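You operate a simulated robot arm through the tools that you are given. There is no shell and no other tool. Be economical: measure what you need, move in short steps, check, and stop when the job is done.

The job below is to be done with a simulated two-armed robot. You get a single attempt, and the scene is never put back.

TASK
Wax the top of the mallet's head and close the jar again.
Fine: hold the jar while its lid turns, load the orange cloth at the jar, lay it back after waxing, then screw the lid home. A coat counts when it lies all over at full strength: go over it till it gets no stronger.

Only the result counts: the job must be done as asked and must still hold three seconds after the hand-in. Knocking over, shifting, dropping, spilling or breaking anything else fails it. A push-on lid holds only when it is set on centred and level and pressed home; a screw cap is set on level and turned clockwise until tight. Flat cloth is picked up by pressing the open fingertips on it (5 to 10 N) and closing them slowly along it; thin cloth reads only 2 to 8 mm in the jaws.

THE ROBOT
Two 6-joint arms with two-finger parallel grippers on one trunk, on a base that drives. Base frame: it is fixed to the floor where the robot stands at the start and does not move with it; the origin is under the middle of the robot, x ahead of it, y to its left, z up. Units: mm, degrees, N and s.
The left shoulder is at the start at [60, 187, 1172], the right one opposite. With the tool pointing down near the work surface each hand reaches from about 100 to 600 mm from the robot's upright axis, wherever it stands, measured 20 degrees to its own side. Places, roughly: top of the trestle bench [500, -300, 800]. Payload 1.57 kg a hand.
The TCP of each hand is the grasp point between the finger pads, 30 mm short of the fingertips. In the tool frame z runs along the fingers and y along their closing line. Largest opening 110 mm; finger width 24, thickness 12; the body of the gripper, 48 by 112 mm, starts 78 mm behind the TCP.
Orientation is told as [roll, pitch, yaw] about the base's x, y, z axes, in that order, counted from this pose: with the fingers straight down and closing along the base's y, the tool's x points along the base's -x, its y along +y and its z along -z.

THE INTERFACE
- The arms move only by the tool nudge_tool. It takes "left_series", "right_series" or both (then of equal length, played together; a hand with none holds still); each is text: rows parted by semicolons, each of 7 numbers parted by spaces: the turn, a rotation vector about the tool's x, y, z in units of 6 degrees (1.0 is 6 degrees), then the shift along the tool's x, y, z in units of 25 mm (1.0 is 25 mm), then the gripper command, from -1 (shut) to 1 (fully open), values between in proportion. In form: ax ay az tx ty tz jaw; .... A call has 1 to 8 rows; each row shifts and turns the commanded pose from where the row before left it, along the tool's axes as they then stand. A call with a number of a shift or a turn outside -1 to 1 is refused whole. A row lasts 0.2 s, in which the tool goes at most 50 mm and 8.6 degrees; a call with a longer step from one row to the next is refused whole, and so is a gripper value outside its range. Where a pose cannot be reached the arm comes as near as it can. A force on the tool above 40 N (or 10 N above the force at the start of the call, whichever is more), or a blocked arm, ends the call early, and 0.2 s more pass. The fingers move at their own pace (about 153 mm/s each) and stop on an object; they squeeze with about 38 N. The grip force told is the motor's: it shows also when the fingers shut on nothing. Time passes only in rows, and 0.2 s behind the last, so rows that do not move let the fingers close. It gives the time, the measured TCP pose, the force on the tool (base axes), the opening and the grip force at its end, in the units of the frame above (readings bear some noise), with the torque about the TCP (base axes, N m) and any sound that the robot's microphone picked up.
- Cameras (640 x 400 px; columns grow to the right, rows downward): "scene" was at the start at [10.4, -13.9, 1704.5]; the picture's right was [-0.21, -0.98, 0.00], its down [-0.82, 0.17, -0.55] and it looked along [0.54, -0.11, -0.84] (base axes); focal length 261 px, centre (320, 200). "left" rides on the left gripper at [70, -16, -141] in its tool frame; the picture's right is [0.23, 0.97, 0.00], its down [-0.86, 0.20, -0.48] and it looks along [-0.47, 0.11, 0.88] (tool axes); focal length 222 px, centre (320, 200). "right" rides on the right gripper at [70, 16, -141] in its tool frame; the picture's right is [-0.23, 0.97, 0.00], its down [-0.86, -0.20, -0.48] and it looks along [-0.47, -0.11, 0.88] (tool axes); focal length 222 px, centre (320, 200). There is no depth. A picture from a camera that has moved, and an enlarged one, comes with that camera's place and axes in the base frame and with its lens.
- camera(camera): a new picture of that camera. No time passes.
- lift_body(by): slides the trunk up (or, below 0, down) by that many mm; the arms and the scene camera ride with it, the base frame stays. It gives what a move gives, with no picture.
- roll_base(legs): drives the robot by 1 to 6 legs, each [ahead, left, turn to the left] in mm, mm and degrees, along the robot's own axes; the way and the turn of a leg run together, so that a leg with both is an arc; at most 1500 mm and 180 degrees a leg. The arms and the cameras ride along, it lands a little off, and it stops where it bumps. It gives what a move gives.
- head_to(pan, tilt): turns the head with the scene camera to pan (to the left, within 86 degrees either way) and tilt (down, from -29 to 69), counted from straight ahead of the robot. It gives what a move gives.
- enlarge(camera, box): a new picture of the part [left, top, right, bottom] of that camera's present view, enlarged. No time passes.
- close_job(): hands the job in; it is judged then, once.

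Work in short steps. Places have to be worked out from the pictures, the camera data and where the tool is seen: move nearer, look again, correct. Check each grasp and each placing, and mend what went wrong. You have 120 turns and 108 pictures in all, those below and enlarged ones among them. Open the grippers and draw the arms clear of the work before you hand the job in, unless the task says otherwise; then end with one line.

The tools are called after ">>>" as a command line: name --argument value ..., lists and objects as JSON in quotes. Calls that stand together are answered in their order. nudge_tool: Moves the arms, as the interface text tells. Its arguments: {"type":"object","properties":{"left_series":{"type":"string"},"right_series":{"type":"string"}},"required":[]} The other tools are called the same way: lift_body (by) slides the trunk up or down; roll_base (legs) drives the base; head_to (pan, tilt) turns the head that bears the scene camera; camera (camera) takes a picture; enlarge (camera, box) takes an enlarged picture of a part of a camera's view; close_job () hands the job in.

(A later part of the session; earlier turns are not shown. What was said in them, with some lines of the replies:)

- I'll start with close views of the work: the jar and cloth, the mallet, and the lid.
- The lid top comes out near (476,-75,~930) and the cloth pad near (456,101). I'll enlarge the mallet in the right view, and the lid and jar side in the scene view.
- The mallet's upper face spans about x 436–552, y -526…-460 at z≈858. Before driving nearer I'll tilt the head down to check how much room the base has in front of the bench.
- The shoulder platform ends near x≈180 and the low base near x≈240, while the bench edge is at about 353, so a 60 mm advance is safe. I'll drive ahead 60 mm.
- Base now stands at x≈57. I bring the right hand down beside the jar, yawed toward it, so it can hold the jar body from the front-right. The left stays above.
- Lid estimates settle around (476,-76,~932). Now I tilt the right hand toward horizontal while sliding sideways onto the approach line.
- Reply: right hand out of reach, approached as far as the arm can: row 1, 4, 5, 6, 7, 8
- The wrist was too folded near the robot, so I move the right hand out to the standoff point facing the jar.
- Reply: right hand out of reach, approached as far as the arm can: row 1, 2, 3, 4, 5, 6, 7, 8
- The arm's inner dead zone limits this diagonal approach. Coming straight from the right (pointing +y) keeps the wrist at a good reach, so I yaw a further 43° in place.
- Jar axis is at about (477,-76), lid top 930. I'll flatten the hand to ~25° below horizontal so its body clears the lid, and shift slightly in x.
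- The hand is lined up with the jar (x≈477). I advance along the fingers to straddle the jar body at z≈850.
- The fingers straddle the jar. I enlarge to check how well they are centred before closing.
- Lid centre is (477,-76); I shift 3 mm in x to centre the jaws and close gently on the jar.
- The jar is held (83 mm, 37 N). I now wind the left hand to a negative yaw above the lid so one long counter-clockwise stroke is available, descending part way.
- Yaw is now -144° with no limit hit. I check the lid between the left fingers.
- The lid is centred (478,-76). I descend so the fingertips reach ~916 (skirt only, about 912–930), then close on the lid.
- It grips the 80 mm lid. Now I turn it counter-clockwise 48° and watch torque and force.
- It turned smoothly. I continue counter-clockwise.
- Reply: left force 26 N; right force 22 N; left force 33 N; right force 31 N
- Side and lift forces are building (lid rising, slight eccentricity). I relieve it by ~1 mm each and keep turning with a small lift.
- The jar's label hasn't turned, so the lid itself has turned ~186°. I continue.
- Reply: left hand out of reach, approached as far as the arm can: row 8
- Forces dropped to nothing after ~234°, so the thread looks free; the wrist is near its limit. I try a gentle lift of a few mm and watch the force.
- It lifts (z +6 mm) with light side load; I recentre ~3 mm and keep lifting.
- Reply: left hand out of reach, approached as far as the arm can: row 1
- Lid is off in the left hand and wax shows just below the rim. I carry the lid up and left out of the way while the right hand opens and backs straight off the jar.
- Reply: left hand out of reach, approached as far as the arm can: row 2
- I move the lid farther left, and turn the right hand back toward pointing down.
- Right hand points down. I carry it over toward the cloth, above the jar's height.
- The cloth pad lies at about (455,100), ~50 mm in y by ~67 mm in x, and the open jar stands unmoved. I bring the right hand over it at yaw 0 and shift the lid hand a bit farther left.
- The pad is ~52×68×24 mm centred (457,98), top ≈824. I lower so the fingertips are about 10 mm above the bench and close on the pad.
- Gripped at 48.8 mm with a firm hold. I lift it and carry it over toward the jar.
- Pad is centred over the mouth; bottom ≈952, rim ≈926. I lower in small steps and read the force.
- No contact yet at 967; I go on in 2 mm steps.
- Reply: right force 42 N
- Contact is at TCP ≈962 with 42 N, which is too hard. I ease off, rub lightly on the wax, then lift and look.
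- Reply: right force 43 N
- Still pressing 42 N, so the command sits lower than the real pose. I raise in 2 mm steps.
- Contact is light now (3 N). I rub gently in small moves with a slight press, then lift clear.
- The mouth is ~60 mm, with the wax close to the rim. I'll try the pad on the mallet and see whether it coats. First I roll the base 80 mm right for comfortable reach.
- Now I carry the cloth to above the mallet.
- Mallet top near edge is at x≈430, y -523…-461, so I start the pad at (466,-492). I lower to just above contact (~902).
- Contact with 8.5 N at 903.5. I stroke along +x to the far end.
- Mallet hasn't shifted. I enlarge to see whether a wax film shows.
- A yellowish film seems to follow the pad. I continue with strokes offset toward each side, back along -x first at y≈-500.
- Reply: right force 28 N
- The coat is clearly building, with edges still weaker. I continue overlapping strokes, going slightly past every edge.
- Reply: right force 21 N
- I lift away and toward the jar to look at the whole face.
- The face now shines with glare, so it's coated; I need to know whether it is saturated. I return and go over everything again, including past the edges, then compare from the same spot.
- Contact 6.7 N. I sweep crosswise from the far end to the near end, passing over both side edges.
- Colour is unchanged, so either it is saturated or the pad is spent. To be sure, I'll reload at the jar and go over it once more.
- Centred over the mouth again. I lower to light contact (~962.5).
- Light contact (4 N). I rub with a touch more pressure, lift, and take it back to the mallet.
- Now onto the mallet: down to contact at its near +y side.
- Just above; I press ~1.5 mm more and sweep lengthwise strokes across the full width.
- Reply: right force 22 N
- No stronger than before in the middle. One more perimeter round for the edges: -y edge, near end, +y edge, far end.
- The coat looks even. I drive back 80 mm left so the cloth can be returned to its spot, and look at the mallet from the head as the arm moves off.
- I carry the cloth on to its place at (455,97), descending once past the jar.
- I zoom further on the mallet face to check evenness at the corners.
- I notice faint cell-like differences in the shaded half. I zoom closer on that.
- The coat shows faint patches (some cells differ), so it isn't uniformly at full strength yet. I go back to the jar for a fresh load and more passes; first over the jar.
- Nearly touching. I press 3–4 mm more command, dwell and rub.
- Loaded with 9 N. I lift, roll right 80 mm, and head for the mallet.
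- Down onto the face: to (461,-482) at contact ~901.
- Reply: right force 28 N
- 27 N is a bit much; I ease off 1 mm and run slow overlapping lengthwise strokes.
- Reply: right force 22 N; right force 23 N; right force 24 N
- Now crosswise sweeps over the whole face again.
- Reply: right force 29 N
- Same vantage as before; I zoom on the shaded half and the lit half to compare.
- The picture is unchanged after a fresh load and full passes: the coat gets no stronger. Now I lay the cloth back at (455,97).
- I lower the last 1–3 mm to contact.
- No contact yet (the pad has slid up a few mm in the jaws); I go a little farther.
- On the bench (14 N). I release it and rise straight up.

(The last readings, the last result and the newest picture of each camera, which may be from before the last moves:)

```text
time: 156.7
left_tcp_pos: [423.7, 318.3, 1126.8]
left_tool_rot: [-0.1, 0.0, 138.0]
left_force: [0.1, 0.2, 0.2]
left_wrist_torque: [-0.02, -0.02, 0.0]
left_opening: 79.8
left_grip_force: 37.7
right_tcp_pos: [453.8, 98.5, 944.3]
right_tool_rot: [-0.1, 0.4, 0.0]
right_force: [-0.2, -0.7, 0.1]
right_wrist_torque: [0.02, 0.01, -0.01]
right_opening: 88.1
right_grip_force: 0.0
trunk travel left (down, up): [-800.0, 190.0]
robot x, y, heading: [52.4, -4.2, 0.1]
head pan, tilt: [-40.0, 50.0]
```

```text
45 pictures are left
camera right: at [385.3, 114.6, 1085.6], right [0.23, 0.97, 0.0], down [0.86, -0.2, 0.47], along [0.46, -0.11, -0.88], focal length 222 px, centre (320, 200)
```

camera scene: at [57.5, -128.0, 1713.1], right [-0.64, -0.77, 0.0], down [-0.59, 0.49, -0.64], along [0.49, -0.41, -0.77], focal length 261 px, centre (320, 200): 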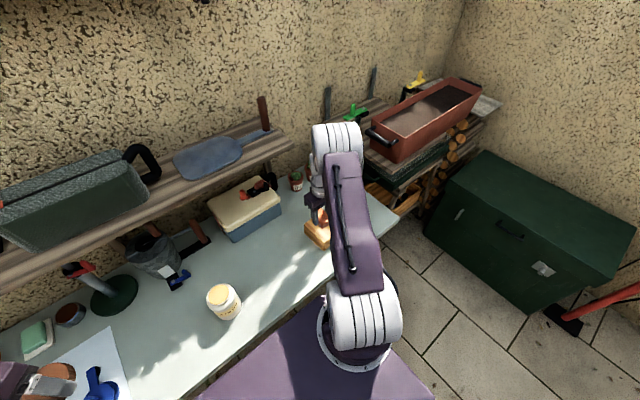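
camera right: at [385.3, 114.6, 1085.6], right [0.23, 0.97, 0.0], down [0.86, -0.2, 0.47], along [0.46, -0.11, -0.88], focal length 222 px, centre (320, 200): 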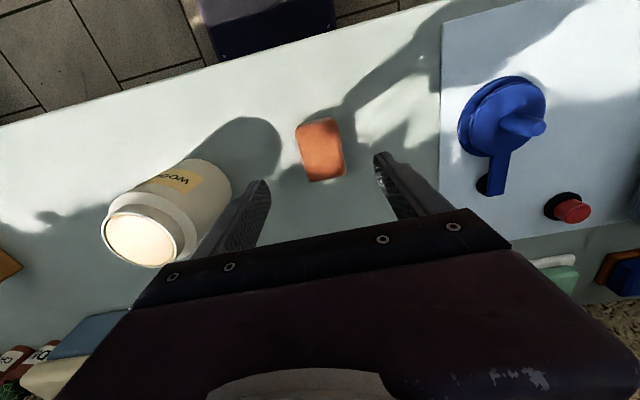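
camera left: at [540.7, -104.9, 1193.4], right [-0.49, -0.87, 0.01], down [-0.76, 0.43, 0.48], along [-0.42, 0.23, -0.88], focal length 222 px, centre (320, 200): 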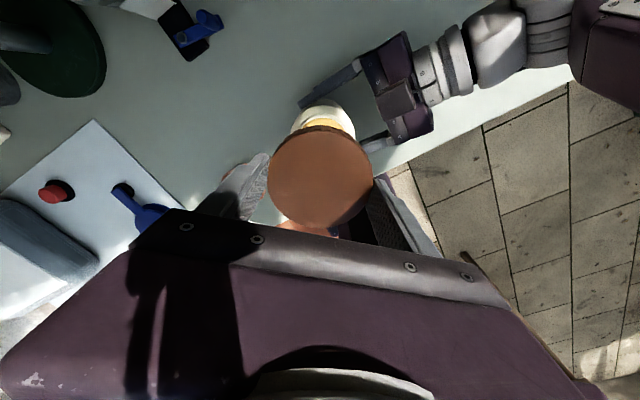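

The cloth is laid back and the jar is untouched. I bring the right hand back across to the right side of the jar.

>>> nudge_tool --right_series "0 0 0 0 0 -1 1;0 0 0 0 -0.6 -1 1;0 0 0 -0.2 -1 -0.8 1;0 0 0 -0.2 -1 0 1;0 0 0 -0.2 -1 0 1;0 0 0 -0.2 -1 0 1;0 0 0 -0.2 -1 0 1;0 0 0 0 -1 0 1"

>>> nudge_tool --right_series "0 0 0 0 -1 0 1;0 0 0 0 -1 0 1;0 0 0 0 -1 0 1;0 0 0 0 -1 0 1;0 0 0 0 -1 0 1;0 0 0 0 -1 0 1;0 0 -1 0 0 0 1;0 0 -1 0 0 0 1"

>>> nudge_tool --right_series "0 0 -1 0 0 0 1;0 0 -1 0 0 0 1;0 0 -1 0 0 0 1;0 0 -1 0 0 0 1;0 0 -1 0 0 0 1;0 0 -1 0 0 0 1;0 0 -1 0 0 0 1;0 0 -1 0 0 0 1" --left_series "0 0 0 1 0.85 0 -0.2;0 0 0 1 0.85 0 -0.2;0 0 0 1 0.85 0 -0.2;0 0 0 1 0.85 0 -0.2;0 0 0 1 0.85 0 -0.2;0 0 0 0 0 0 -0.2;0 0 0 0 0 0 -0.2;0 0 0 0 0 0 -0.2"

>>> nudge_tool --right_series "0 0 -1 0 0 0 1;0 0 -1 0 0 0 1;0 0 -1 0 0 0 1;0 0 -1 0 0 0 1;0 0 -1 0 0 0 1;0 -1 0 0 0 0 1;0 -1 0 0 0 0 1;0 -1 0 0 0 0 1"

>>> nudge_tool --right_series "0 -1 0 0 0 0 1;0 -1 0 0 0 0 1;0 -1 0 0 0 0 1;0 -1 0 0 0 0 1;0 -1 0 0 0 0 1;0 -1 0 0 0 0 1;0 -1 0 0 0 0 1;0 -1 0 0 0 0 1"

```text
time: 158.5
left_tcp_pos: [424.1, 317.9, 1126.4]
left_tool_rot: [0.0, 0.0, 138.0]
left_force: [-0.3, -0.1, 0.2]
left_wrist_torque: [0.0, 0.03, 0.0]
left_opening: 79.8
left_grip_force: 37.8
right_tcp_pos: [479.1, -69.7, 1015.9]
right_tool_rot: [-0.1, 0.4, 0.1]
right_force: [-0.4, -0.8, 0.3]
right_wrist_torque: [0.03, -0.01, -0.01]
right_opening: 110.1
right_grip_force: 0.0
trunk travel left (down, up): [-800.0, 190.0]
robot x, y, heading: [54.9, -2.7, 0.1]
head pan, tilt: [-40.0, 50.0]
```

```text
time: 160.3
left_tcp_pos: [424.1, 319.0, 1125.9]
left_tool_rot: [0.1, 0.0, 138.1]
left_force: [-0.2, 0.6, -0.7]
left_wrist_torque: [-0.03, -0.01, 0.02]
left_opening: 79.7
left_grip_force: 37.9
right_tcp_pos: [478.4, -217.0, 1016.5]
right_tool_rot: [0.0, 0.5, 12.1]
right_force: [-0.3, -1.0, 0.2]
right_wrist_torque: [-0.05, -0.01, 0.02]
right_opening: 110.1
right_grip_force: 0.0
trunk travel left (down, up): [-800.0, 190.0]
robot x, y, heading: [59.2, 0.3, 0.0]
head pan, tilt: [-40.0, 50.0]
```

```text
time: 162.1
left_tcp_pos: [447.7, 156.5, 1127.5]
left_tool_rot: [0.0, 0.0, 138.0]
left_force: [0.3, 0.8, -0.8]
left_wrist_torque: [0.01, -0.02, 0.02]
left_opening: 80.0
left_grip_force: 37.7
right_tcp_pos: [481.2, -215.0, 1013.3]
right_tool_rot: [0.3, 0.3, 60.2]
right_force: [-0.3, 0.5, 0.0]
right_wrist_torque: [0.0, -0.03, 0.0]
right_opening: 110.0
right_grip_force: 0.0
trunk travel left (down, up): [-800.0, 190.0]
robot x, y, heading: [55.6, -1.7, 0.2]
head pan, tilt: [-40.0, 50.0]
```

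```text
time: 163.9
left_tcp_pos: [447.8, 156.1, 1127.2]
left_tool_rot: [0.0, -0.1, 137.9]
left_force: [-0.9, 0.5, 0.0]
left_wrist_torque: [0.03, 0.01, 0.03]
left_opening: 79.7
left_grip_force: 37.9
right_tcp_pos: [481.4, -216.7, 1015.5]
right_tool_rot: [0.4, -18.0, 90.0]
right_force: [-0.7, 0.0, -1.3]
right_wrist_torque: [0.01, 0.04, 0.01]
right_opening: 109.8
right_grip_force: 0.1
trunk travel left (down, up): [-800.0, 190.0]
robot x, y, heading: [54.3, 0.4, -0.1]
head pan, tilt: [-40.0, 50.0]
```

```text
time: 165.7
left_tcp_pos: [448.1, 156.5, 1127.1]
left_tool_rot: [-0.1, 0.0, 138.0]
left_force: [1.3, -0.1, -0.6]
left_wrist_torque: [-0.01, 0.03, 0.0]
left_opening: 79.9
left_grip_force: 38.5
right_tcp_pos: [480.5, -217.6, 1014.8]
right_tool_rot: [0.9, -65.9, 89.2]
right_force: [0.0, 0.1, 0.3]
right_wrist_torque: [0.0, 0.0, 0.0]
right_opening: 110.2
right_grip_force: 0.0
trunk travel left (down, up): [-800.0, 190.0]
robot x, y, heading: [55.9, -2.3, -0.1]
head pan, tilt: [-40.0, 50.0]
```

Right hand is oriented as before. I lower it onto the approach line and check the jar's position.

>>> nudge_tool --right_series "0 0 0 0.96 0.03 0.28 1;0 0 0 0.96 0.03 0.28 1;0 0 0 0.96 0.03 0.28 1;0 0 0 0.96 0.03 0.28 1"

>>> head_to --pan -8 --tilt 55

>>> camera --camera "right"

>>> enlarge --camera "scene" --box '[250, 160, 410, 280]'

```text
time: 166.7
left_tcp_pos: [447.8, 156.7, 1126.4]
left_tool_rot: [0.1, 0.0, 138.0]
left_force: [0.8, 0.5, -0.2]
left_wrist_torque: [0.01, 0.03, -0.03]
left_opening: 79.8
left_grip_force: 37.9
right_tcp_pos: [476.2, -228.3, 916.4]
right_tool_rot: [0.9, -65.9, 89.2]
right_force: [-0.1, 0.2, 0.0]
right_wrist_torque: [0.02, 0.04, -0.02]
right_opening: 110.1
right_grip_force: 0.0
trunk travel left (down, up): [-800.0, 190.0]
robot x, y, heading: [56.3, -4.2, 0.1]
head pan, tilt: [-40.0, 50.0]
```

```text
time: 167.7
left_tcp_pos: [448.0, 157.2, 1126.7]
left_tool_rot: [0.0, 0.0, 138.1]
left_force: [0.1, -0.5, 0.0]
left_wrist_torque: [-0.04, 0.0, -0.03]
left_opening: 79.7
left_grip_force: 38.9
right_tcp_pos: [475.6, -228.2, 915.7]
right_tool_rot: [0.9, -65.8, 89.2]
right_force: [0.9, -0.1, -0.4]
right_wrist_torque: [0.01, -0.01, 0.02]
right_opening: 109.9
right_grip_force: 0.1
trunk travel left (down, up): [-800.0, 190.0]
robot x, y, heading: [56.0, -1.7, 0.1]
head pan, tilt: [-8.0, 55.0]
```

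```text
44 pictures are left
camera right: at [460.1, -385.5, 910.6], right [-0.97, 0.09, 0.21], down [0.21, -0.09, 0.97], along [0.11, 0.99, 0.07], focal length 222 px, centre (320, 200)
```

right: 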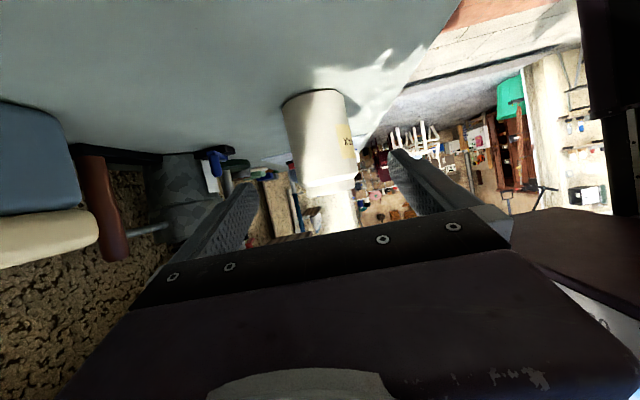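

```text
3.33 times, centred on (330, 220) of scene
camera zoom: at [69.7, -11.3, 1706.6], right [-0.14, -0.99, 0.0], down [-0.81, 0.11, -0.57], along [0.57, -0.08, -0.82], focal length 869 px, centre (287, 133)
```

zoom: 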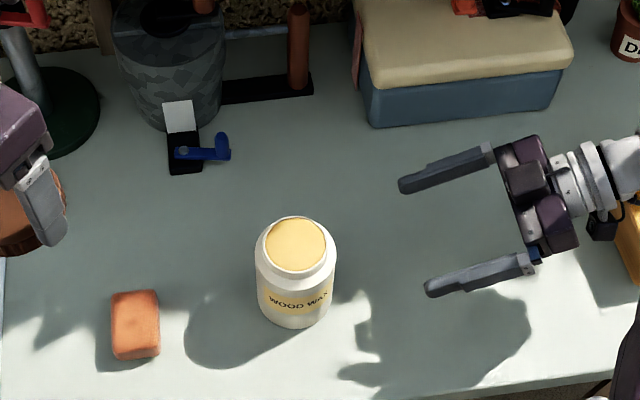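

Jar still at x≈477. I advance to straddle it.

>>> nudge_tool --right_series "0 0 0 0.03 -0.01 0.755 1;0 0 0 0.03 -0.01 0.755 1;0 0 0 0.03 -0.01 0.755 1;0 0 0 0.03 -0.01 0.755 1;0 0 0 0.03 -0.01 0.755 1;0 0 0 0.03 -0.01 0.755 1;0 0 0 0.03 -0.01 0.755 1;0 0 0 0.03 0 0.755 1"

>>> enlarge --camera "scene" --box '[270, 190, 370, 270]'

```text
time: 169.5
left_tcp_pos: [447.9, 155.8, 1128.1]
left_tool_rot: [0.1, 0.0, 138.0]
left_force: [0.1, 0.4, -0.4]
left_wrist_torque: [0.0, 0.02, -0.02]
left_opening: 79.7
left_grip_force: 37.8
right_tcp_pos: [476.2, -94.7, 847.4]
right_tool_rot: [0.9, -65.8, 89.2]
right_force: [0.0, -0.8, 0.3]
right_wrist_torque: [-0.01, 0.02, 0.01]
right_opening: 110.0
right_grip_force: 0.1
trunk travel left (down, up): [-800.0, 190.0]
robot x, y, heading: [58.4, 1.5, -0.2]
head pan, tilt: [-8.0, 55.0]
```

```text
5.00 times, centred on (320, 230) of scene
camera zoom: at [70.0, -10.6, 1706.6], right [-0.14, -0.99, 0.0], down [-0.81, 0.11, -0.57], along [0.57, -0.08, -0.82], focal length 1303 px, centre (320, 50)
```

zoom: 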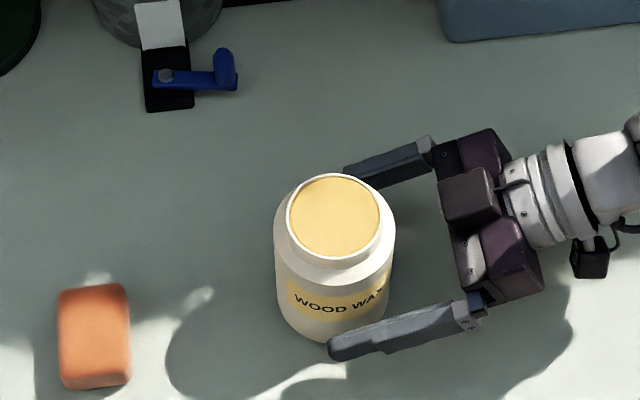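

The mouth centre measures (476,-77). I close the right hand gently on the jar.

>>> nudge_tool --right_series "0 0 0 0 -0.03 0 0.8;0 0 0 0 0 0 0.6;0 0 0 0 0 0 0.52;0 0 0 0 0 0 0.45;0 0 0 0 0 0 0.3;0 0 0 0 0 0 -0.2;0 0 0 0 0 0 -0.2;0 0 0 0 0 0 -0.2"

>>> enlarge --camera "scene" --box '[270, 190, 370, 270]'

>>> camera --camera "left"

```text
time: 171.3
left_tcp_pos: [447.5, 156.0, 1126.5]
left_tool_rot: [0.1, 0.0, 138.0]
left_force: [1.1, 0.9, -0.1]
left_wrist_torque: [0.01, 0.0, 0.0]
left_opening: 79.5
left_grip_force: 38.5
right_tcp_pos: [477.7, -95.8, 847.4]
right_tool_rot: [0.9, -65.8, 89.2]
right_force: [0.5, 1.5, 1.2]
right_wrist_torque: [0.09, -0.15, 0.06]
right_opening: 83.0
right_grip_force: 37.8
trunk travel left (down, up): [-800.0, 190.0]
robot x, y, heading: [57.4, -4.0, -0.0]
head pan, tilt: [-8.0, 55.0]
```

```text
5.00 times, centred on (320, 230) of scene
camera zoom: at [69.6, -10.9, 1706.6], right [-0.14, -0.99, 0.0], down [-0.81, 0.11, -0.57], along [0.57, -0.08, -0.82], focal length 1303 px, centre (320, 50)
```

zoom: 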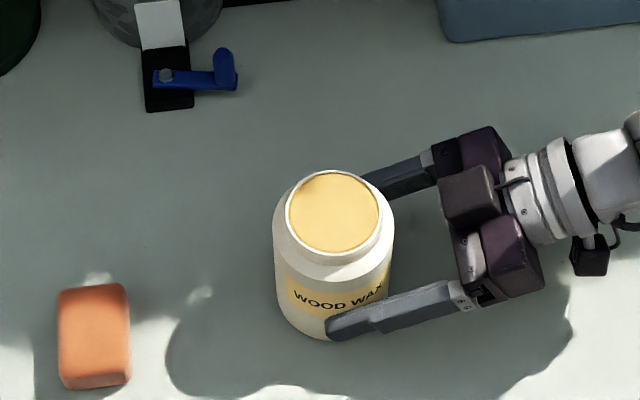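

```text
40 pictures are left
camera left: at [510.5, 123.3, 1268.8], right [-0.48, -0.88, 0.0], down [-0.77, 0.42, 0.48], along [-0.42, 0.23, -0.88], focal length 222 px, centre (320, 200)
```

left: 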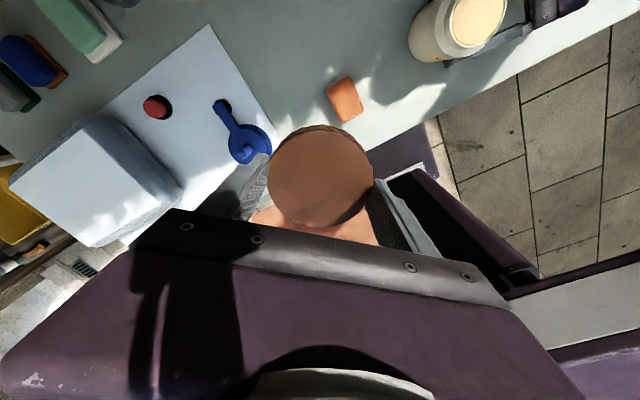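

Jar held, its axis now ≈(478,-77). I zoom on the lid in the left hand to measure its offset from the TCP.

>>> enlarge --camera "left" --box '[250, 110, 390, 240]'

```text
3.08 times, centred on (320, 175) of left
camera zoom: at [510.5, 123.3, 1268.8], right [-0.48, -0.88, 0.0], down [-0.77, 0.42, 0.48], along [-0.42, 0.23, -0.88], focal length 684 px, centre (320, 277)
```

zoom: 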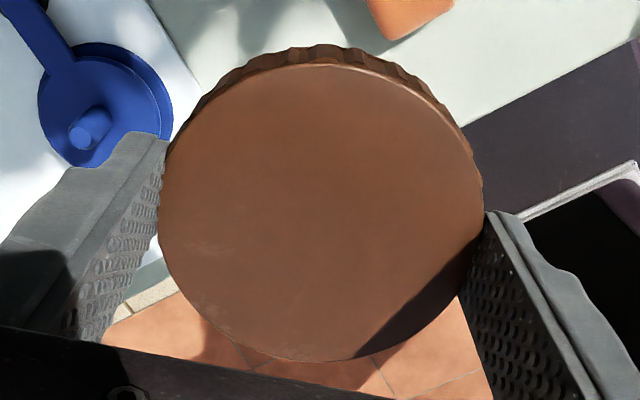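

The lid is centred in the jaws (offset <1 mm). I carry it over the jar.

>>> nudge_tool --left_series "0 0 0 0.893 0.764 0.43 -0.2;0 0 0 0.893 0.764 0.43 -0.2;0 0 0 0.893 0.764 0.43 -0.2;0 0 0 0.893 0.764 0.43 -0.2;0 0 0 0.893 0.764 0.43 -0.2;0 0 0 0.893 0.764 0.43 -0.2;0 0 0 0.893 0.764 0.43 -0.2;0 0 0 0.893 0.764 0.43 -0.2"

>>> nudge_tool --left_series "0 0 1 0 0 0 -0.2;0 0 1 0 0 0 -0.2;0 0 1 0 0 0 -0.2;0 0 1 0 0 0 -0.2;0 0 0 0 0 0.8 -0.2;0 0 0 0 0 0.8 -0.2;0 0 0 0 0 0.8 -0.2;0 0 0 0 0 0 -0.2"

>>> enlarge --camera "scene" --box '[270, 170, 390, 260]'

>>> camera --camera "left"

```text
time: 173.1
left_tcp_pos: [479.1, -75.7, 1041.8]
left_tool_rot: [0.5, 0.1, 137.5]
left_force: [-0.8, 0.8, -0.3]
left_wrist_torque: [0.03, -0.02, 0.02]
left_opening: 79.6
left_grip_force: 37.8
left hand out of reach, approached as far as the arm can: row 8
right_tcp_pos: [476.9, -95.4, 848.6]
right_tool_rot: [1.0, -65.9, 89.3]
right_force: [0.9, 0.4, 4.6]
right_wrist_torque: [0.05, -0.34, 0.02]
right_opening: 82.7
right_grip_force: 37.8
trunk travel left (down, up): [-800.0, 190.0]
robot x, y, heading: [54.8, -2.6, 0.0]
head pan, tilt: [-8.0, 55.0]
```

```text
time: 174.9
left_tcp_pos: [478.2, -75.3, 979.8]
left_tool_rot: [0.0, 0.1, 113.9]
left_force: [-0.5, -0.7, -0.9]
left_wrist_torque: [0.01, -0.01, 0.0]
left_opening: 79.7
left_grip_force: 38.1
right_tcp_pos: [478.3, -95.3, 848.5]
right_tool_rot: [0.8, -65.9, 89.2]
right_force: [1.8, 0.9, 6.0]
right_wrist_torque: [0.08, -0.42, -0.04]
right_opening: 82.7
right_grip_force: 37.3
trunk travel left (down, up): [-800.0, 190.0]
robot x, y, heading: [55.1, -0.4, -0.3]
head pan, tilt: [-8.0, 55.0]
```

```text
4.44 times, centred on (330, 215) of scene
camera zoom: at [69.3, -11.1, 1706.6], right [-0.14, -0.99, 0.0], down [-0.81, 0.11, -0.57], along [0.57, -0.08, -0.82], focal length 1158 px, centre (276, 133)
```

zoom: 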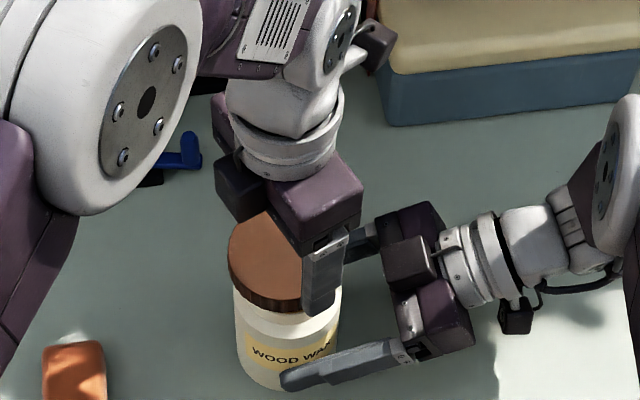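

```text
37 pictures are left
camera left: at [521.6, -132.1, 1121.8], right [-0.8, -0.6, 0.0], down [-0.53, 0.7, 0.48], along [-0.29, 0.38, -0.88], focal length 222 px, centre (320, 200)
```

left: 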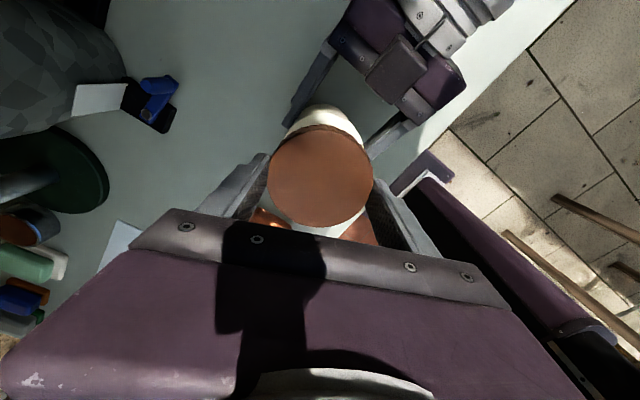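

Aligned; I nudge 1.5 mm in -y and lower to about the thread start (TCP ≈951), watching force.

>>> nudge_tool --left_series "0 0 0 0.055 0.024 0.5 -0.2;0 0 0 0 0 0.4 -0.2;0 0 0 0 0 0.15 -0.2;0 0 0 0 0 0.06 -0.2;0 0 0 0 0 0.04 -0.2"

```text
time: 176.1
left_tcp_pos: [478.6, -76.4, 953.2]
left_tool_rot: [0.0, 0.0, 114.0]
left_force: [-3.5, -10.9, 3.4]
left_wrist_torque: [-0.53, 0.14, 0.05]
left_opening: 79.6
left_grip_force: 38.1
right_tcp_pos: [477.0, -95.4, 848.3]
right_tool_rot: [0.8, -65.8, 89.3]
right_force: [5.2, 10.3, 3.6]
right_wrist_torque: [-0.66, -0.39, -0.26]
right_opening: 82.9
right_grip_force: 38.0
trunk travel left (down, up): [-800.0, 190.0]
robot x, y, heading: [56.1, -0.9, -0.0]
head pan, tilt: [-8.0, 55.0]
```

The lid is over the neck with an 11 N side load toward -y; I shift 1.5 mm that way and lower further.

>>> nudge_tool --left_series "0 0 0 0.05 0.04 0 -0.2;0 0 0 0 0 0.05 -0.2;0 0 0 0 0 0.05 -0.2;0 0 0 0 0 0 -0.2"

```text
time: 177.1
left_tcp_pos: [476.6, -75.1, 949.8]
left_tool_rot: [0.1, 0.0, 113.9]
left_force: [-0.2, -0.2, -0.8]
left_wrist_torque: [0.04, 0.0, -0.03]
left_opening: 79.6
left_grip_force: 38.0
right_tcp_pos: [476.3, -96.2, 848.5]
right_tool_rot: [0.9, -65.7, 89.2]
right_force: [2.0, 1.3, 5.1]
right_wrist_torque: [0.29, -0.44, -0.04]
right_opening: 82.6
right_grip_force: 37.8
trunk travel left (down, up): [-800.0, 190.0]
robot x, y, heading: [55.6, -2.3, 0.1]
head pan, tilt: [-8.0, 55.0]
```

Forces vanished; I lower slightly to seat it on the thread.

>>> nudge_tool --left_series "0 0 0 0 0 0.04 -0.2;0 0 0 0 0 0.03 -0.2;0 0 0 0 0 0 -0.2"

```text
time: 177.9
left_tcp_pos: [476.8, -77.8, 947.1]
left_tool_rot: [0.1, 0.1, 114.0]
left_force: [-12.6, -10.8, 11.5]
left_wrist_torque: [-0.48, 1.29, -0.01]
left_opening: 80.0
left_grip_force: 38.6
right_tcp_pos: [477.3, -93.5, 849.6]
right_tool_rot: [0.9, -65.8, 89.2]
right_force: [11.9, 14.3, -0.4]
right_wrist_torque: [-0.1, -0.14, -0.14]
right_opening: 82.9
right_grip_force: 38.0
trunk travel left (down, up): [-800.0, 190.0]
robot x, y, heading: [57.8, -1.6, 0.0]
head pan, tilt: [-8.0, 55.0]
```

Seated with 11 N. I start turning clockwise 48° with a slight downward feed.

>>> nudge_tool --left_series "0 0 1 0.01 0.03 0 -0.2;0 0 1 0 0 0.004 -0.2;0 0 1 0 0 0.004 -0.2;0 0 1 0 0 0.004 -0.2;0 0 1 0 0 0.004 -0.2;0 0 1 0 0 0.004 -0.2;0 0 1 0 0 0.004 -0.2;0 0 1 0 0 0.004 -0.2"

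```text
time: 179.7
left_tcp_pos: [478.6, -76.9, 946.6]
left_tool_rot: [-0.2, 0.1, 65.9]
left_force: [-2.4, -10.0, 18.2]
left_wrist_torque: [-0.63, -0.7, -0.01]
left_opening: 79.9
left_grip_force: 38.0
right_tcp_pos: [477.1, -95.8, 849.3]
right_tool_rot: [0.9, -65.9, 89.3]
right_force: [10.7, 11.3, -0.2]
right_wrist_torque: [0.18, 0.12, -0.42]
right_opening: 83.0
right_grip_force: 38.0
trunk travel left (down, up): [-800.0, 190.0]
robot x, y, heading: [57.4, -5.5, -0.0]
head pan, tilt: [-8.0, 55.0]
```

Continuing clockwise.

>>> nudge_tool --left_series "0 0 1 0 0 0.003 -0.2;0 0 1 0 0 0.003 -0.2;0 0 1 0 0 0.003 -0.2;0 0 1 0 0 0.003 -0.2;0 0 1 0 0 0.003 -0.2;0 0 1 0 0 0.003 -0.2;0 0 1 0 0 0.003 -0.2;0 0 1 0 0 0.003 -0.2"

>>> nudge_tool --left_series "0 0 1 0 0 0.003 -0.2;0 0 1 0 0 0.003 -0.2;0 0 1 0 0 0.003 -0.2;0 0 1 0 0 0.003 -0.2;0 0 1 0 0 0.003 -0.2;0 0 1 0 0 0.003 -0.2;0 0 1 0 0 0.003 -0.2;0 0 1 0 0 0.003 -0.2"

>>> enlarge --camera "scene" --box '[280, 180, 380, 260]'

```text
time: 181.5
left_tcp_pos: [478.0, -78.6, 945.8]
left_tool_rot: [-0.1, -0.1, 17.7]
left_force: [-2.8, -15.2, 20.6]
left_wrist_torque: [-0.89, -0.17, 0.01]
left_opening: 79.8
left_grip_force: 38.5
right_tcp_pos: [476.1, -95.1, 848.4]
right_tool_rot: [0.7, -65.8, 89.4]
right_force: [7.9, 15.0, -0.9]
right_wrist_torque: [0.01, -0.32, -0.39]
right_opening: 82.9
right_grip_force: 38.0
trunk travel left (down, up): [-800.0, 190.0]
robot x, y, heading: [55.0, 0.4, 0.0]
head pan, tilt: [-8.0, 55.0]
```

```text
time: 183.3
left_tcp_pos: [477.0, -77.7, 946.2]
left_tool_rot: [0.0, -0.1, -30.2]
left_force: [0.0, -16.7, 27.2]
left_wrist_torque: [-0.76, 0.03, 0.02]
left_opening: 79.9
left_grip_force: 38.1
right_tcp_pos: [475.3, -94.0, 848.9]
right_tool_rot: [0.8, -65.7, 89.3]
right_force: [4.4, 15.8, -4.5]
right_wrist_torque: [-0.33, -0.82, -0.31]
right_opening: 82.8
right_grip_force: 38.5
trunk travel left (down, up): [-800.0, 190.0]
robot x, y, heading: [56.2, -1.5, -0.0]
head pan, tilt: [-8.0, 55.0]
```

```text
5.00 times, centred on (330, 220) of scene
camera zoom: at [68.0, -11.5, 1706.6], right [-0.14, -0.99, 0.0], down [-0.81, 0.11, -0.57], along [0.57, -0.08, -0.82], focal length 1303 px, centre (270, 100)
```

zoom: 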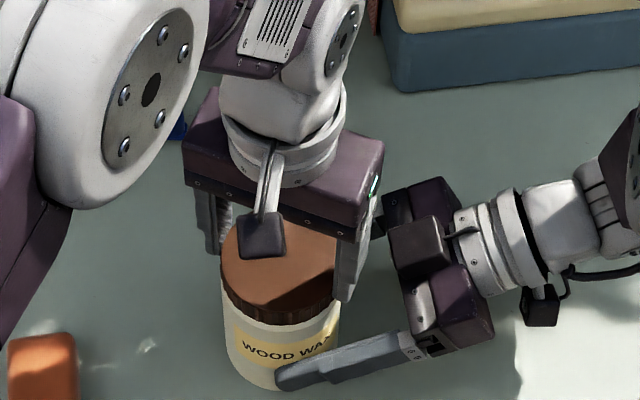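

Down-force has grown to 27 N, so I stop feeding, relieve a little, and keep turning clockwise.

>>> nudge_tool --left_series "0 0 0 -0.016 -0.028 -0.03 -0.2;0 0 1 0 0 0 -0.2;0 0 1 0 0 0 -0.2;0 0 1 0 0 0 -0.2;0 0 1 0 0 0 -0.2;0 0 1 0 0 0 -0.2;0 0 1 0 0 0 -0.2;0 0 1 0 0 0 -0.2"

>>> nudge_tool --left_series "0 0 1 0 0 0.002 -0.2;0 0 1 0 0 0.002 -0.2;0 0 1 0 0 0.002 -0.2;0 0 1 0 0 0.002 -0.2;0 0 1 0 0 0.002 -0.2;0 0 1 0 0 0.002 -0.2;0 0 1 0 0 0.002 -0.2;0 0 1 0 0 0.002 -0.2"

```text
time: 185.1
left_tcp_pos: [476.7, -78.6, 946.4]
left_tool_rot: [0.0, 0.0, -72.1]
left_force: [10.6, -6.7, 0.4]
left_wrist_torque: [-0.31, -0.47, -0.01]
left_opening: 80.0
left_grip_force: 38.5
right_tcp_pos: [475.4, -94.8, 847.2]
right_tool_rot: [0.9, -65.9, 89.3]
right_force: [-10.0, 4.9, 7.4]
right_wrist_torque: [0.16, -0.85, 0.08]
right_opening: 83.0
right_grip_force: 38.2
trunk travel left (down, up): [-800.0, 190.0]
robot x, y, heading: [54.2, -0.3, -0.0]
head pan, tilt: [-8.0, 55.0]
```

```text
time: 186.9
left_tcp_pos: [477.1, -79.1, 945.9]
left_tool_rot: [0.2, -0.1, -120.1]
left_force: [17.2, -1.1, 5.8]
left_wrist_torque: [0.05, -0.49, 2.04]
left_opening: 79.9
left_grip_force: 37.7
right_tcp_pos: [476.9, -95.3, 847.3]
right_tool_rot: [0.9, -65.7, 89.1]
right_force: [-19.3, 1.1, -3.7]
right_wrist_torque: [-0.11, -1.09, -1.67]
right_opening: 82.4
right_grip_force: 38.5
trunk travel left (down, up): [-800.0, 190.0]
robot x, y, heading: [56.3, 0.9, -0.4]
head pan, tilt: [-8.0, 55.0]
```

Torque about z rose to 2 N·m at yaw -120°: the lid is reaching tight. I add a small extra turn to confirm.

>>> nudge_tool --left_series "0 0 0.5 0 0 0 -0.2;0 0 0.5 0 0 0 -0.2;0 0 0 0 0 0 -0.2"

>>> enlarge --camera "scene" --box '[280, 180, 380, 260]'

```text
time: 187.7
left_tcp_pos: [478.6, -78.3, 944.1]
left_tool_rot: [0.3, -0.1, -126.1]
left_force: [21.2, -9.1, 6.8]
left_wrist_torque: [-0.34, -0.46, 1.63]
left_opening: 80.1
left_grip_force: 38.0
right_tcp_pos: [476.3, -94.7, 847.5]
right_tool_rot: [1.0, -65.8, 89.2]
right_force: [-19.6, 9.1, -6.2]
right_wrist_torque: [-0.78, -1.53, -1.27]
right_opening: 82.7
right_grip_force: 37.7
trunk travel left (down, up): [-800.0, 190.0]
robot x, y, heading: [57.2, -0.7, 0.2]
head pan, tilt: [-8.0, 55.0]
```

```text
5.00 times, centred on (330, 220) of scene
camera zoom: at [70.3, -11.5, 1706.5], right [-0.14, -0.99, 0.0], down [-0.81, 0.11, -0.57], along [0.57, -0.08, -0.82], focal length 1303 px, centre (270, 100)
```

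zoom: 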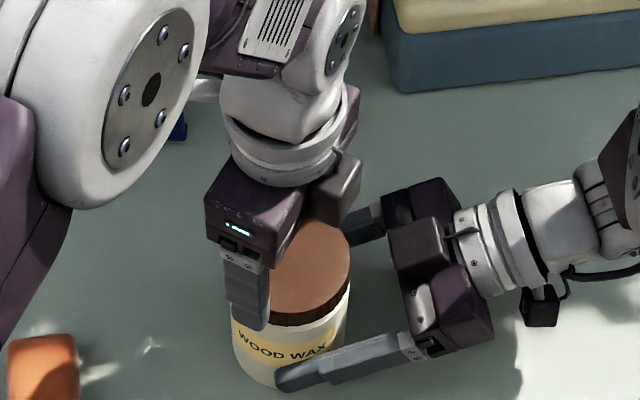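

The jar itself has begun to slip in the grip (label shifted), so the lid is screwed home. I open the left hand and lift it off.

>>> nudge_tool --left_series "0 0 -0.3 0 0 0 -0.2;0 0 0 0 0 0 0.6;0 0 0 0 0 0 1;0 0 0 0 0 -0.3 1;0 0 0 0 0 -0.8 1;0 0 0 0 0 -1 1;0 0 0 0 0 -1 1;0 0 0 0 0 -1 1"

>>> camera --camera "left"

>>> enlarge --camera "scene" --box '[280, 180, 380, 260]'

```text
time: 189.5
left_tcp_pos: [478.3, -79.8, 1048.2]
left_tool_rot: [0.0, -0.1, -124.2]
left_force: [-0.4, 0.6, 0.6]
left_wrist_torque: [0.01, -0.01, -0.02]
left_opening: 110.0
left_grip_force: 0.1
right_tcp_pos: [477.9, -94.8, 848.2]
right_tool_rot: [0.9, -65.8, 89.2]
right_force: [-0.1, 0.4, -3.1]
right_wrist_torque: [-0.04, 0.0, 0.01]
right_opening: 82.7
right_grip_force: 38.1
trunk travel left (down, up): [-800.0, 190.0]
robot x, y, heading: [55.7, -1.1, -0.2]
head pan, tilt: [-8.0, 55.0]
```

```text
34 pictures are left
camera left: at [503.6, -12.1, 1189.7], right [0.93, -0.36, 0.0], down [-0.32, -0.82, 0.48], along [-0.17, -0.45, -0.88], focal length 222 px, centre (320, 200)
```

left: 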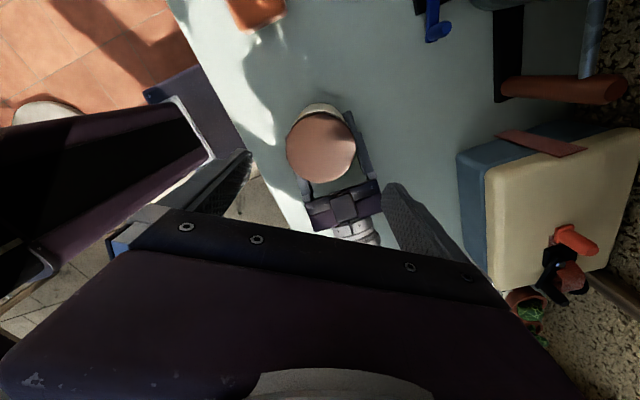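

```text
5.00 times, centred on (330, 220) of scene
camera zoom: at [69.7, -11.1, 1706.5], right [-0.14, -0.99, 0.0], down [-0.81, 0.11, -0.57], along [0.57, -0.08, -0.82], focal length 1303 px, centre (270, 100)
```

zoom: 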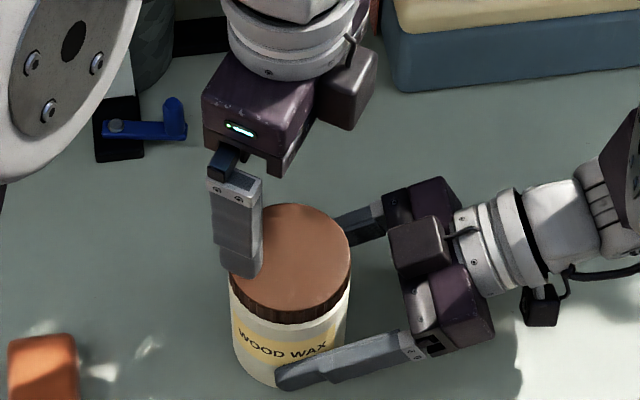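

Before releasing I backed off ~2°, so to be sure of tightness I regrip the lid and turn clockwise once more until torque shows.

>>> nudge_tool --left_series "0 0 0 0 0 1 1;0 0 0 0 0 1 1;0 0 0 0 0 1 1;0 0 0 0 0 0.8 1;0 0 0 0 0 0.28 1;0 0 0 0 0 0 0.6;0 0 0 0 0 0 0.3;0 0 0 0 0 0 -0.2"

>>> nudge_tool --left_series "0 0 0 0 0 0 -0.2;0 0 0.7 0 0 0 -0.2;0 0 0.7 0 0 0 -0.2;0 0 0.7 0 0 0 -0.2"

```text
time: 191.3
left_tcp_pos: [479.3, -79.2, 946.8]
left_tool_rot: [0.3, -0.1, -124.1]
left_force: [13.6, -7.4, -10.1]
left_wrist_torque: [-0.33, -0.28, 0.04]
left_opening: 79.9
left_grip_force: 37.7
right_tcp_pos: [476.0, -95.1, 847.6]
right_tool_rot: [1.1, -66.1, 89.3]
right_force: [-14.4, 8.7, 6.6]
right_wrist_torque: [-0.41, -1.14, 0.21]
right_opening: 82.7
right_grip_force: 38.7
trunk travel left (down, up): [-800.0, 190.0]
robot x, y, heading: [61.0, -5.3, 0.0]
head pan, tilt: [-8.0, 55.0]
```

```text
time: 192.3
left_tcp_pos: [479.2, -80.1, 946.3]
left_tool_rot: [0.6, 0.0, -137.0]
left_force: [20.7, -10.8, -1.1]
left_wrist_torque: [-0.65, -1.18, 1.64]
left_opening: 80.3
left_grip_force: 38.1
right_tcp_pos: [476.1, -95.4, 847.5]
right_tool_rot: [1.2, -65.8, 89.0]
right_force: [-21.2, 10.9, -2.0]
right_wrist_torque: [-0.46, -0.95, -1.25]
right_opening: 83.3
right_grip_force: 38.3
trunk travel left (down, up): [-800.0, 190.0]
robot x, y, heading: [59.4, -1.0, -0.2]
head pan, tilt: [-8.0, 55.0]
```

Torque holds at 1.6 N·m, the slip limit, so it is tight. I release straight away and lift the left hand clear.

>>> nudge_tool --left_series "0 0 0 0 0 0 0.5;0 0 0 0 0 0 1;0 0 0 0 0 0 1;0 0 0 0 0 -0.4 1;0 0 0 0 0 -1 1;0 0 0 0 0 -1 1;0 0 0 0 0 -1 1;0 0 0 0 0 -1 1"

>>> nudge_tool --left_series "0 0 0 0 0 -1 1;0 0 0 0 0 -1 1;0 0 0 0 0 -1 1;0 0 0 0 0 0 1;0 0 0 0 0 0 1;0 0 0 0 0 0 1;0 0 0 0 0 0 1;0 0 0 0 0 0 1" --right_series "0 0 0 0 0 0 0.55;0 0 0 0 0 0 0.7;0 0 0 0 0 0 1;0 0 0 0 0 -0.3 1;0 0 0 0 0 -1 1;0 0 0 0 0 -1 1;0 0 0 0 0 -1 1;0 0 0 0 0 -1 1"

>>> nudge_tool --right_series "0 0 0 -0.8 0 -0.8 1;0 0 0 -0.9 0 -0.5 1;0 0 0 -0.9 0 -0.4 1;0 0 0 -0.9 0 -0.4 1"

>>> camera --camera "scene"

>>> camera --camera "right"

>>> enlarge --camera "scene" --box '[260, 190, 380, 270]'

```text
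time: 194.1
left_tcp_pos: [478.7, -79.5, 1054.7]
left_tool_rot: [0.0, -0.1, -136.8]
left_force: [-0.5, 0.4, -0.1]
left_wrist_torque: [-0.03, 0.0, 0.0]
left_opening: 110.1
left_grip_force: 0.0
right_tcp_pos: [477.0, -94.9, 848.2]
right_tool_rot: [0.8, -65.9, 89.2]
right_force: [0.4, -0.5, -3.0]
right_wrist_torque: [-0.07, -0.02, 0.04]
right_opening: 83.4
right_grip_force: 37.7
trunk travel left (down, up): [-800.0, 190.0]
robot x, y, heading: [56.2, -0.9, -0.2]
head pan, tilt: [-8.0, 55.0]
```

```text
time: 195.9
left_tcp_pos: [477.2, -79.0, 1133.2]
left_tool_rot: [0.0, -0.1, -136.9]
left_force: [0.3, -0.5, -0.5]
left_wrist_torque: [0.02, 0.0, 0.0]
left_opening: 110.0
left_grip_force: 0.1
right_tcp_pos: [476.3, -193.3, 892.3]
right_tool_rot: [0.9, -65.8, 89.3]
right_force: [-0.2, 0.4, -0.6]
right_wrist_torque: [-0.01, -0.02, -0.01]
right_opening: 110.1
right_grip_force: 0.2
trunk travel left (down, up): [-800.0, 190.0]
robot x, y, heading: [55.4, -1.8, 0.1]
head pan, tilt: [-8.0, 55.0]
```

```text
time: 196.9
left_tcp_pos: [477.0, -78.6, 1131.3]
left_tool_rot: [0.1, 0.1, -136.8]
left_force: [-0.7, 0.2, -1.0]
left_wrist_torque: [-0.01, 0.01, 0.03]
left_opening: 110.0
left_grip_force: 0.1
right_tcp_pos: [479.1, -206.2, 994.2]
right_tool_rot: [0.9, -65.8, 89.2]
right_force: [0.6, -0.5, 0.0]
right_wrist_torque: [0.0, -0.02, 0.01]
right_opening: 109.9
right_grip_force: 0.1
trunk travel left (down, up): [-800.0, 190.0]
robot x, y, heading: [57.2, -3.2, 0.0]
head pan, tilt: [-8.0, 55.0]
```

```text
32 pictures are left
camera scene: at [69.0, -10.9, 1706.5], right [-0.14, -0.99, 0.0], down [-0.81, 0.11, -0.57], along [0.57, -0.08, -0.82], focal length 261 px, centre (320, 200)
```

scene: 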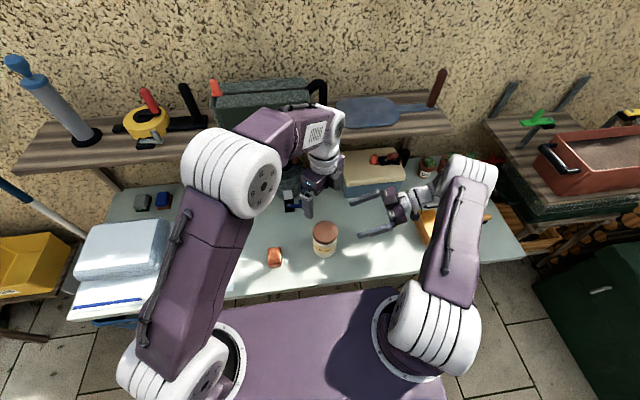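

```text
31 pictures are left
camera right: at [463.1, -363.1, 988.5], right [-0.97, 0.09, 0.21], down [0.21, -0.09, 0.97], along [0.11, 0.99, 0.06], focal length 222 px, centre (320, 200)
```

right: 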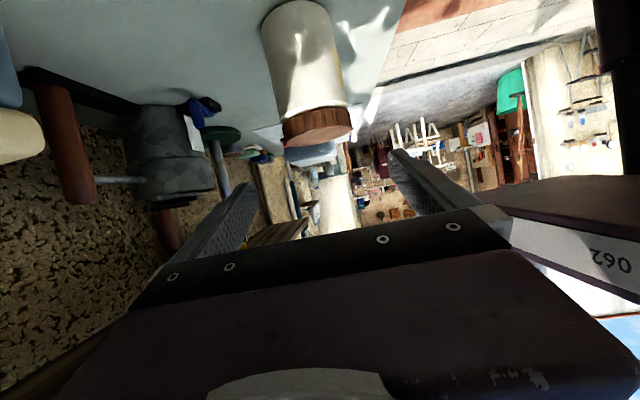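

```text
5.00 times, centred on (320, 230) of scene
camera zoom: at [69.0, -10.9, 1706.5], right [-0.14, -0.99, 0.0], down [-0.81, 0.11, -0.57], along [0.57, -0.08, -0.82], focal length 1303 px, centre (320, 50)
```

zoom: 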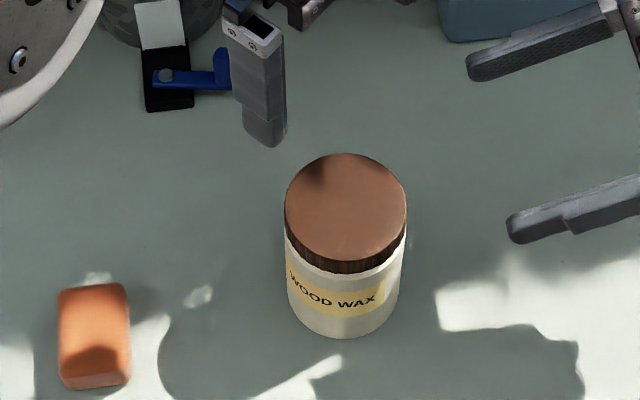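

The lid sits level; I check the seat closely from the right camera.

>>> enlarge --camera "right" --box '[250, 60, 370, 160]'

```text
4.00 times, centred on (310, 110) of right
camera zoom: at [463.1, -363.1, 988.5], right [-0.97, 0.09, 0.21], down [0.21, -0.09, 0.97], along [0.11, 0.99, 0.06], focal length 888 px, centre (360, 560)
```

zoom: 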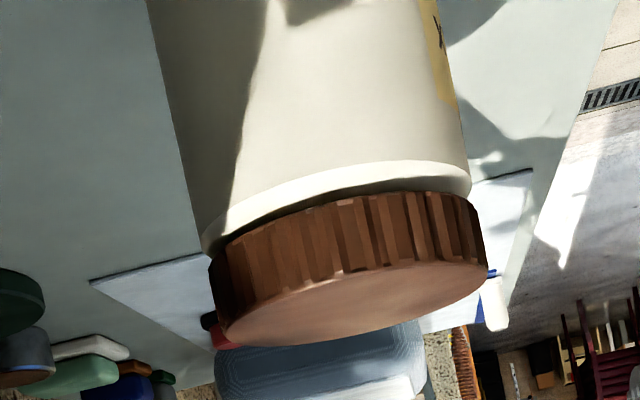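

The lid is level and seated all round. I draw both arms farther clear of the work.

>>> nudge_tool --left_series "0 0 0 0.44 -0.96 -0.2 1;0 0 0 0.44 -0.96 -0.2 1;0 0 0 0.44 -0.96 -0.2 1;0 0 0 0.44 -0.96 -0.2 1;0 0 0 0.44 -0.96 0 1;0 0 0 0.44 -0.96 0 1" --right_series "0 0 0 -0.9 0 -0.4 1;0 0 0 -0.9 0 -0.4 1;0 0 0 -0.9 0 -0.4 1;0 0 0 -0.9 0 -0.4 1;0 0 0 0 0 0 1;0 0 0 0 0 0 1"

>>> camera --camera "scene"

```text
time: 198.3
left_tcp_pos: [429.1, 73.3, 1148.8]
left_tool_rot: [0.1, -0.1, -136.9]
left_force: [-0.4, -0.7, -0.6]
left_wrist_torque: [0.03, 0.0, -0.03]
left_opening: 109.9
left_grip_force: 0.1
right_tcp_pos: [480.1, -206.5, 1091.0]
right_tool_rot: [0.9, -65.8, 89.1]
right_force: [-0.2, 0.9, -0.4]
right_wrist_torque: [-0.01, -0.01, 0.01]
right_opening: 110.1
right_grip_force: 0.0
trunk travel left (down, up): [-800.0, 190.0]
robot x, y, heading: [58.8, -3.8, 0.0]
head pan, tilt: [-8.0, 55.0]
```

```text
28 pictures are left
camera scene: at [69.6, -10.5, 1706.6], right [-0.14, -0.99, 0.0], down [-0.81, 0.11, -0.57], along [0.57, -0.08, -0.82], focal length 261 px, centre (320, 200)
```

scene: 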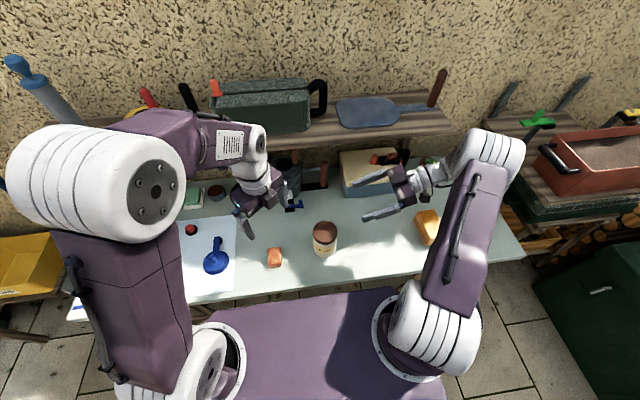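

The mallet face is coated, the cloth is back in its place, the jar is closed and both hands are clear. I hand the job in.

>>> close_job

```text
The job is handed in.
```

I waxed the top of the mallet's head until another load and full passes made it no stronger. Faint patchy shading remained at the end but did not change. The orange cloth is back in its place, the jar lid is level and screwed tight, and both hands are open and clear.
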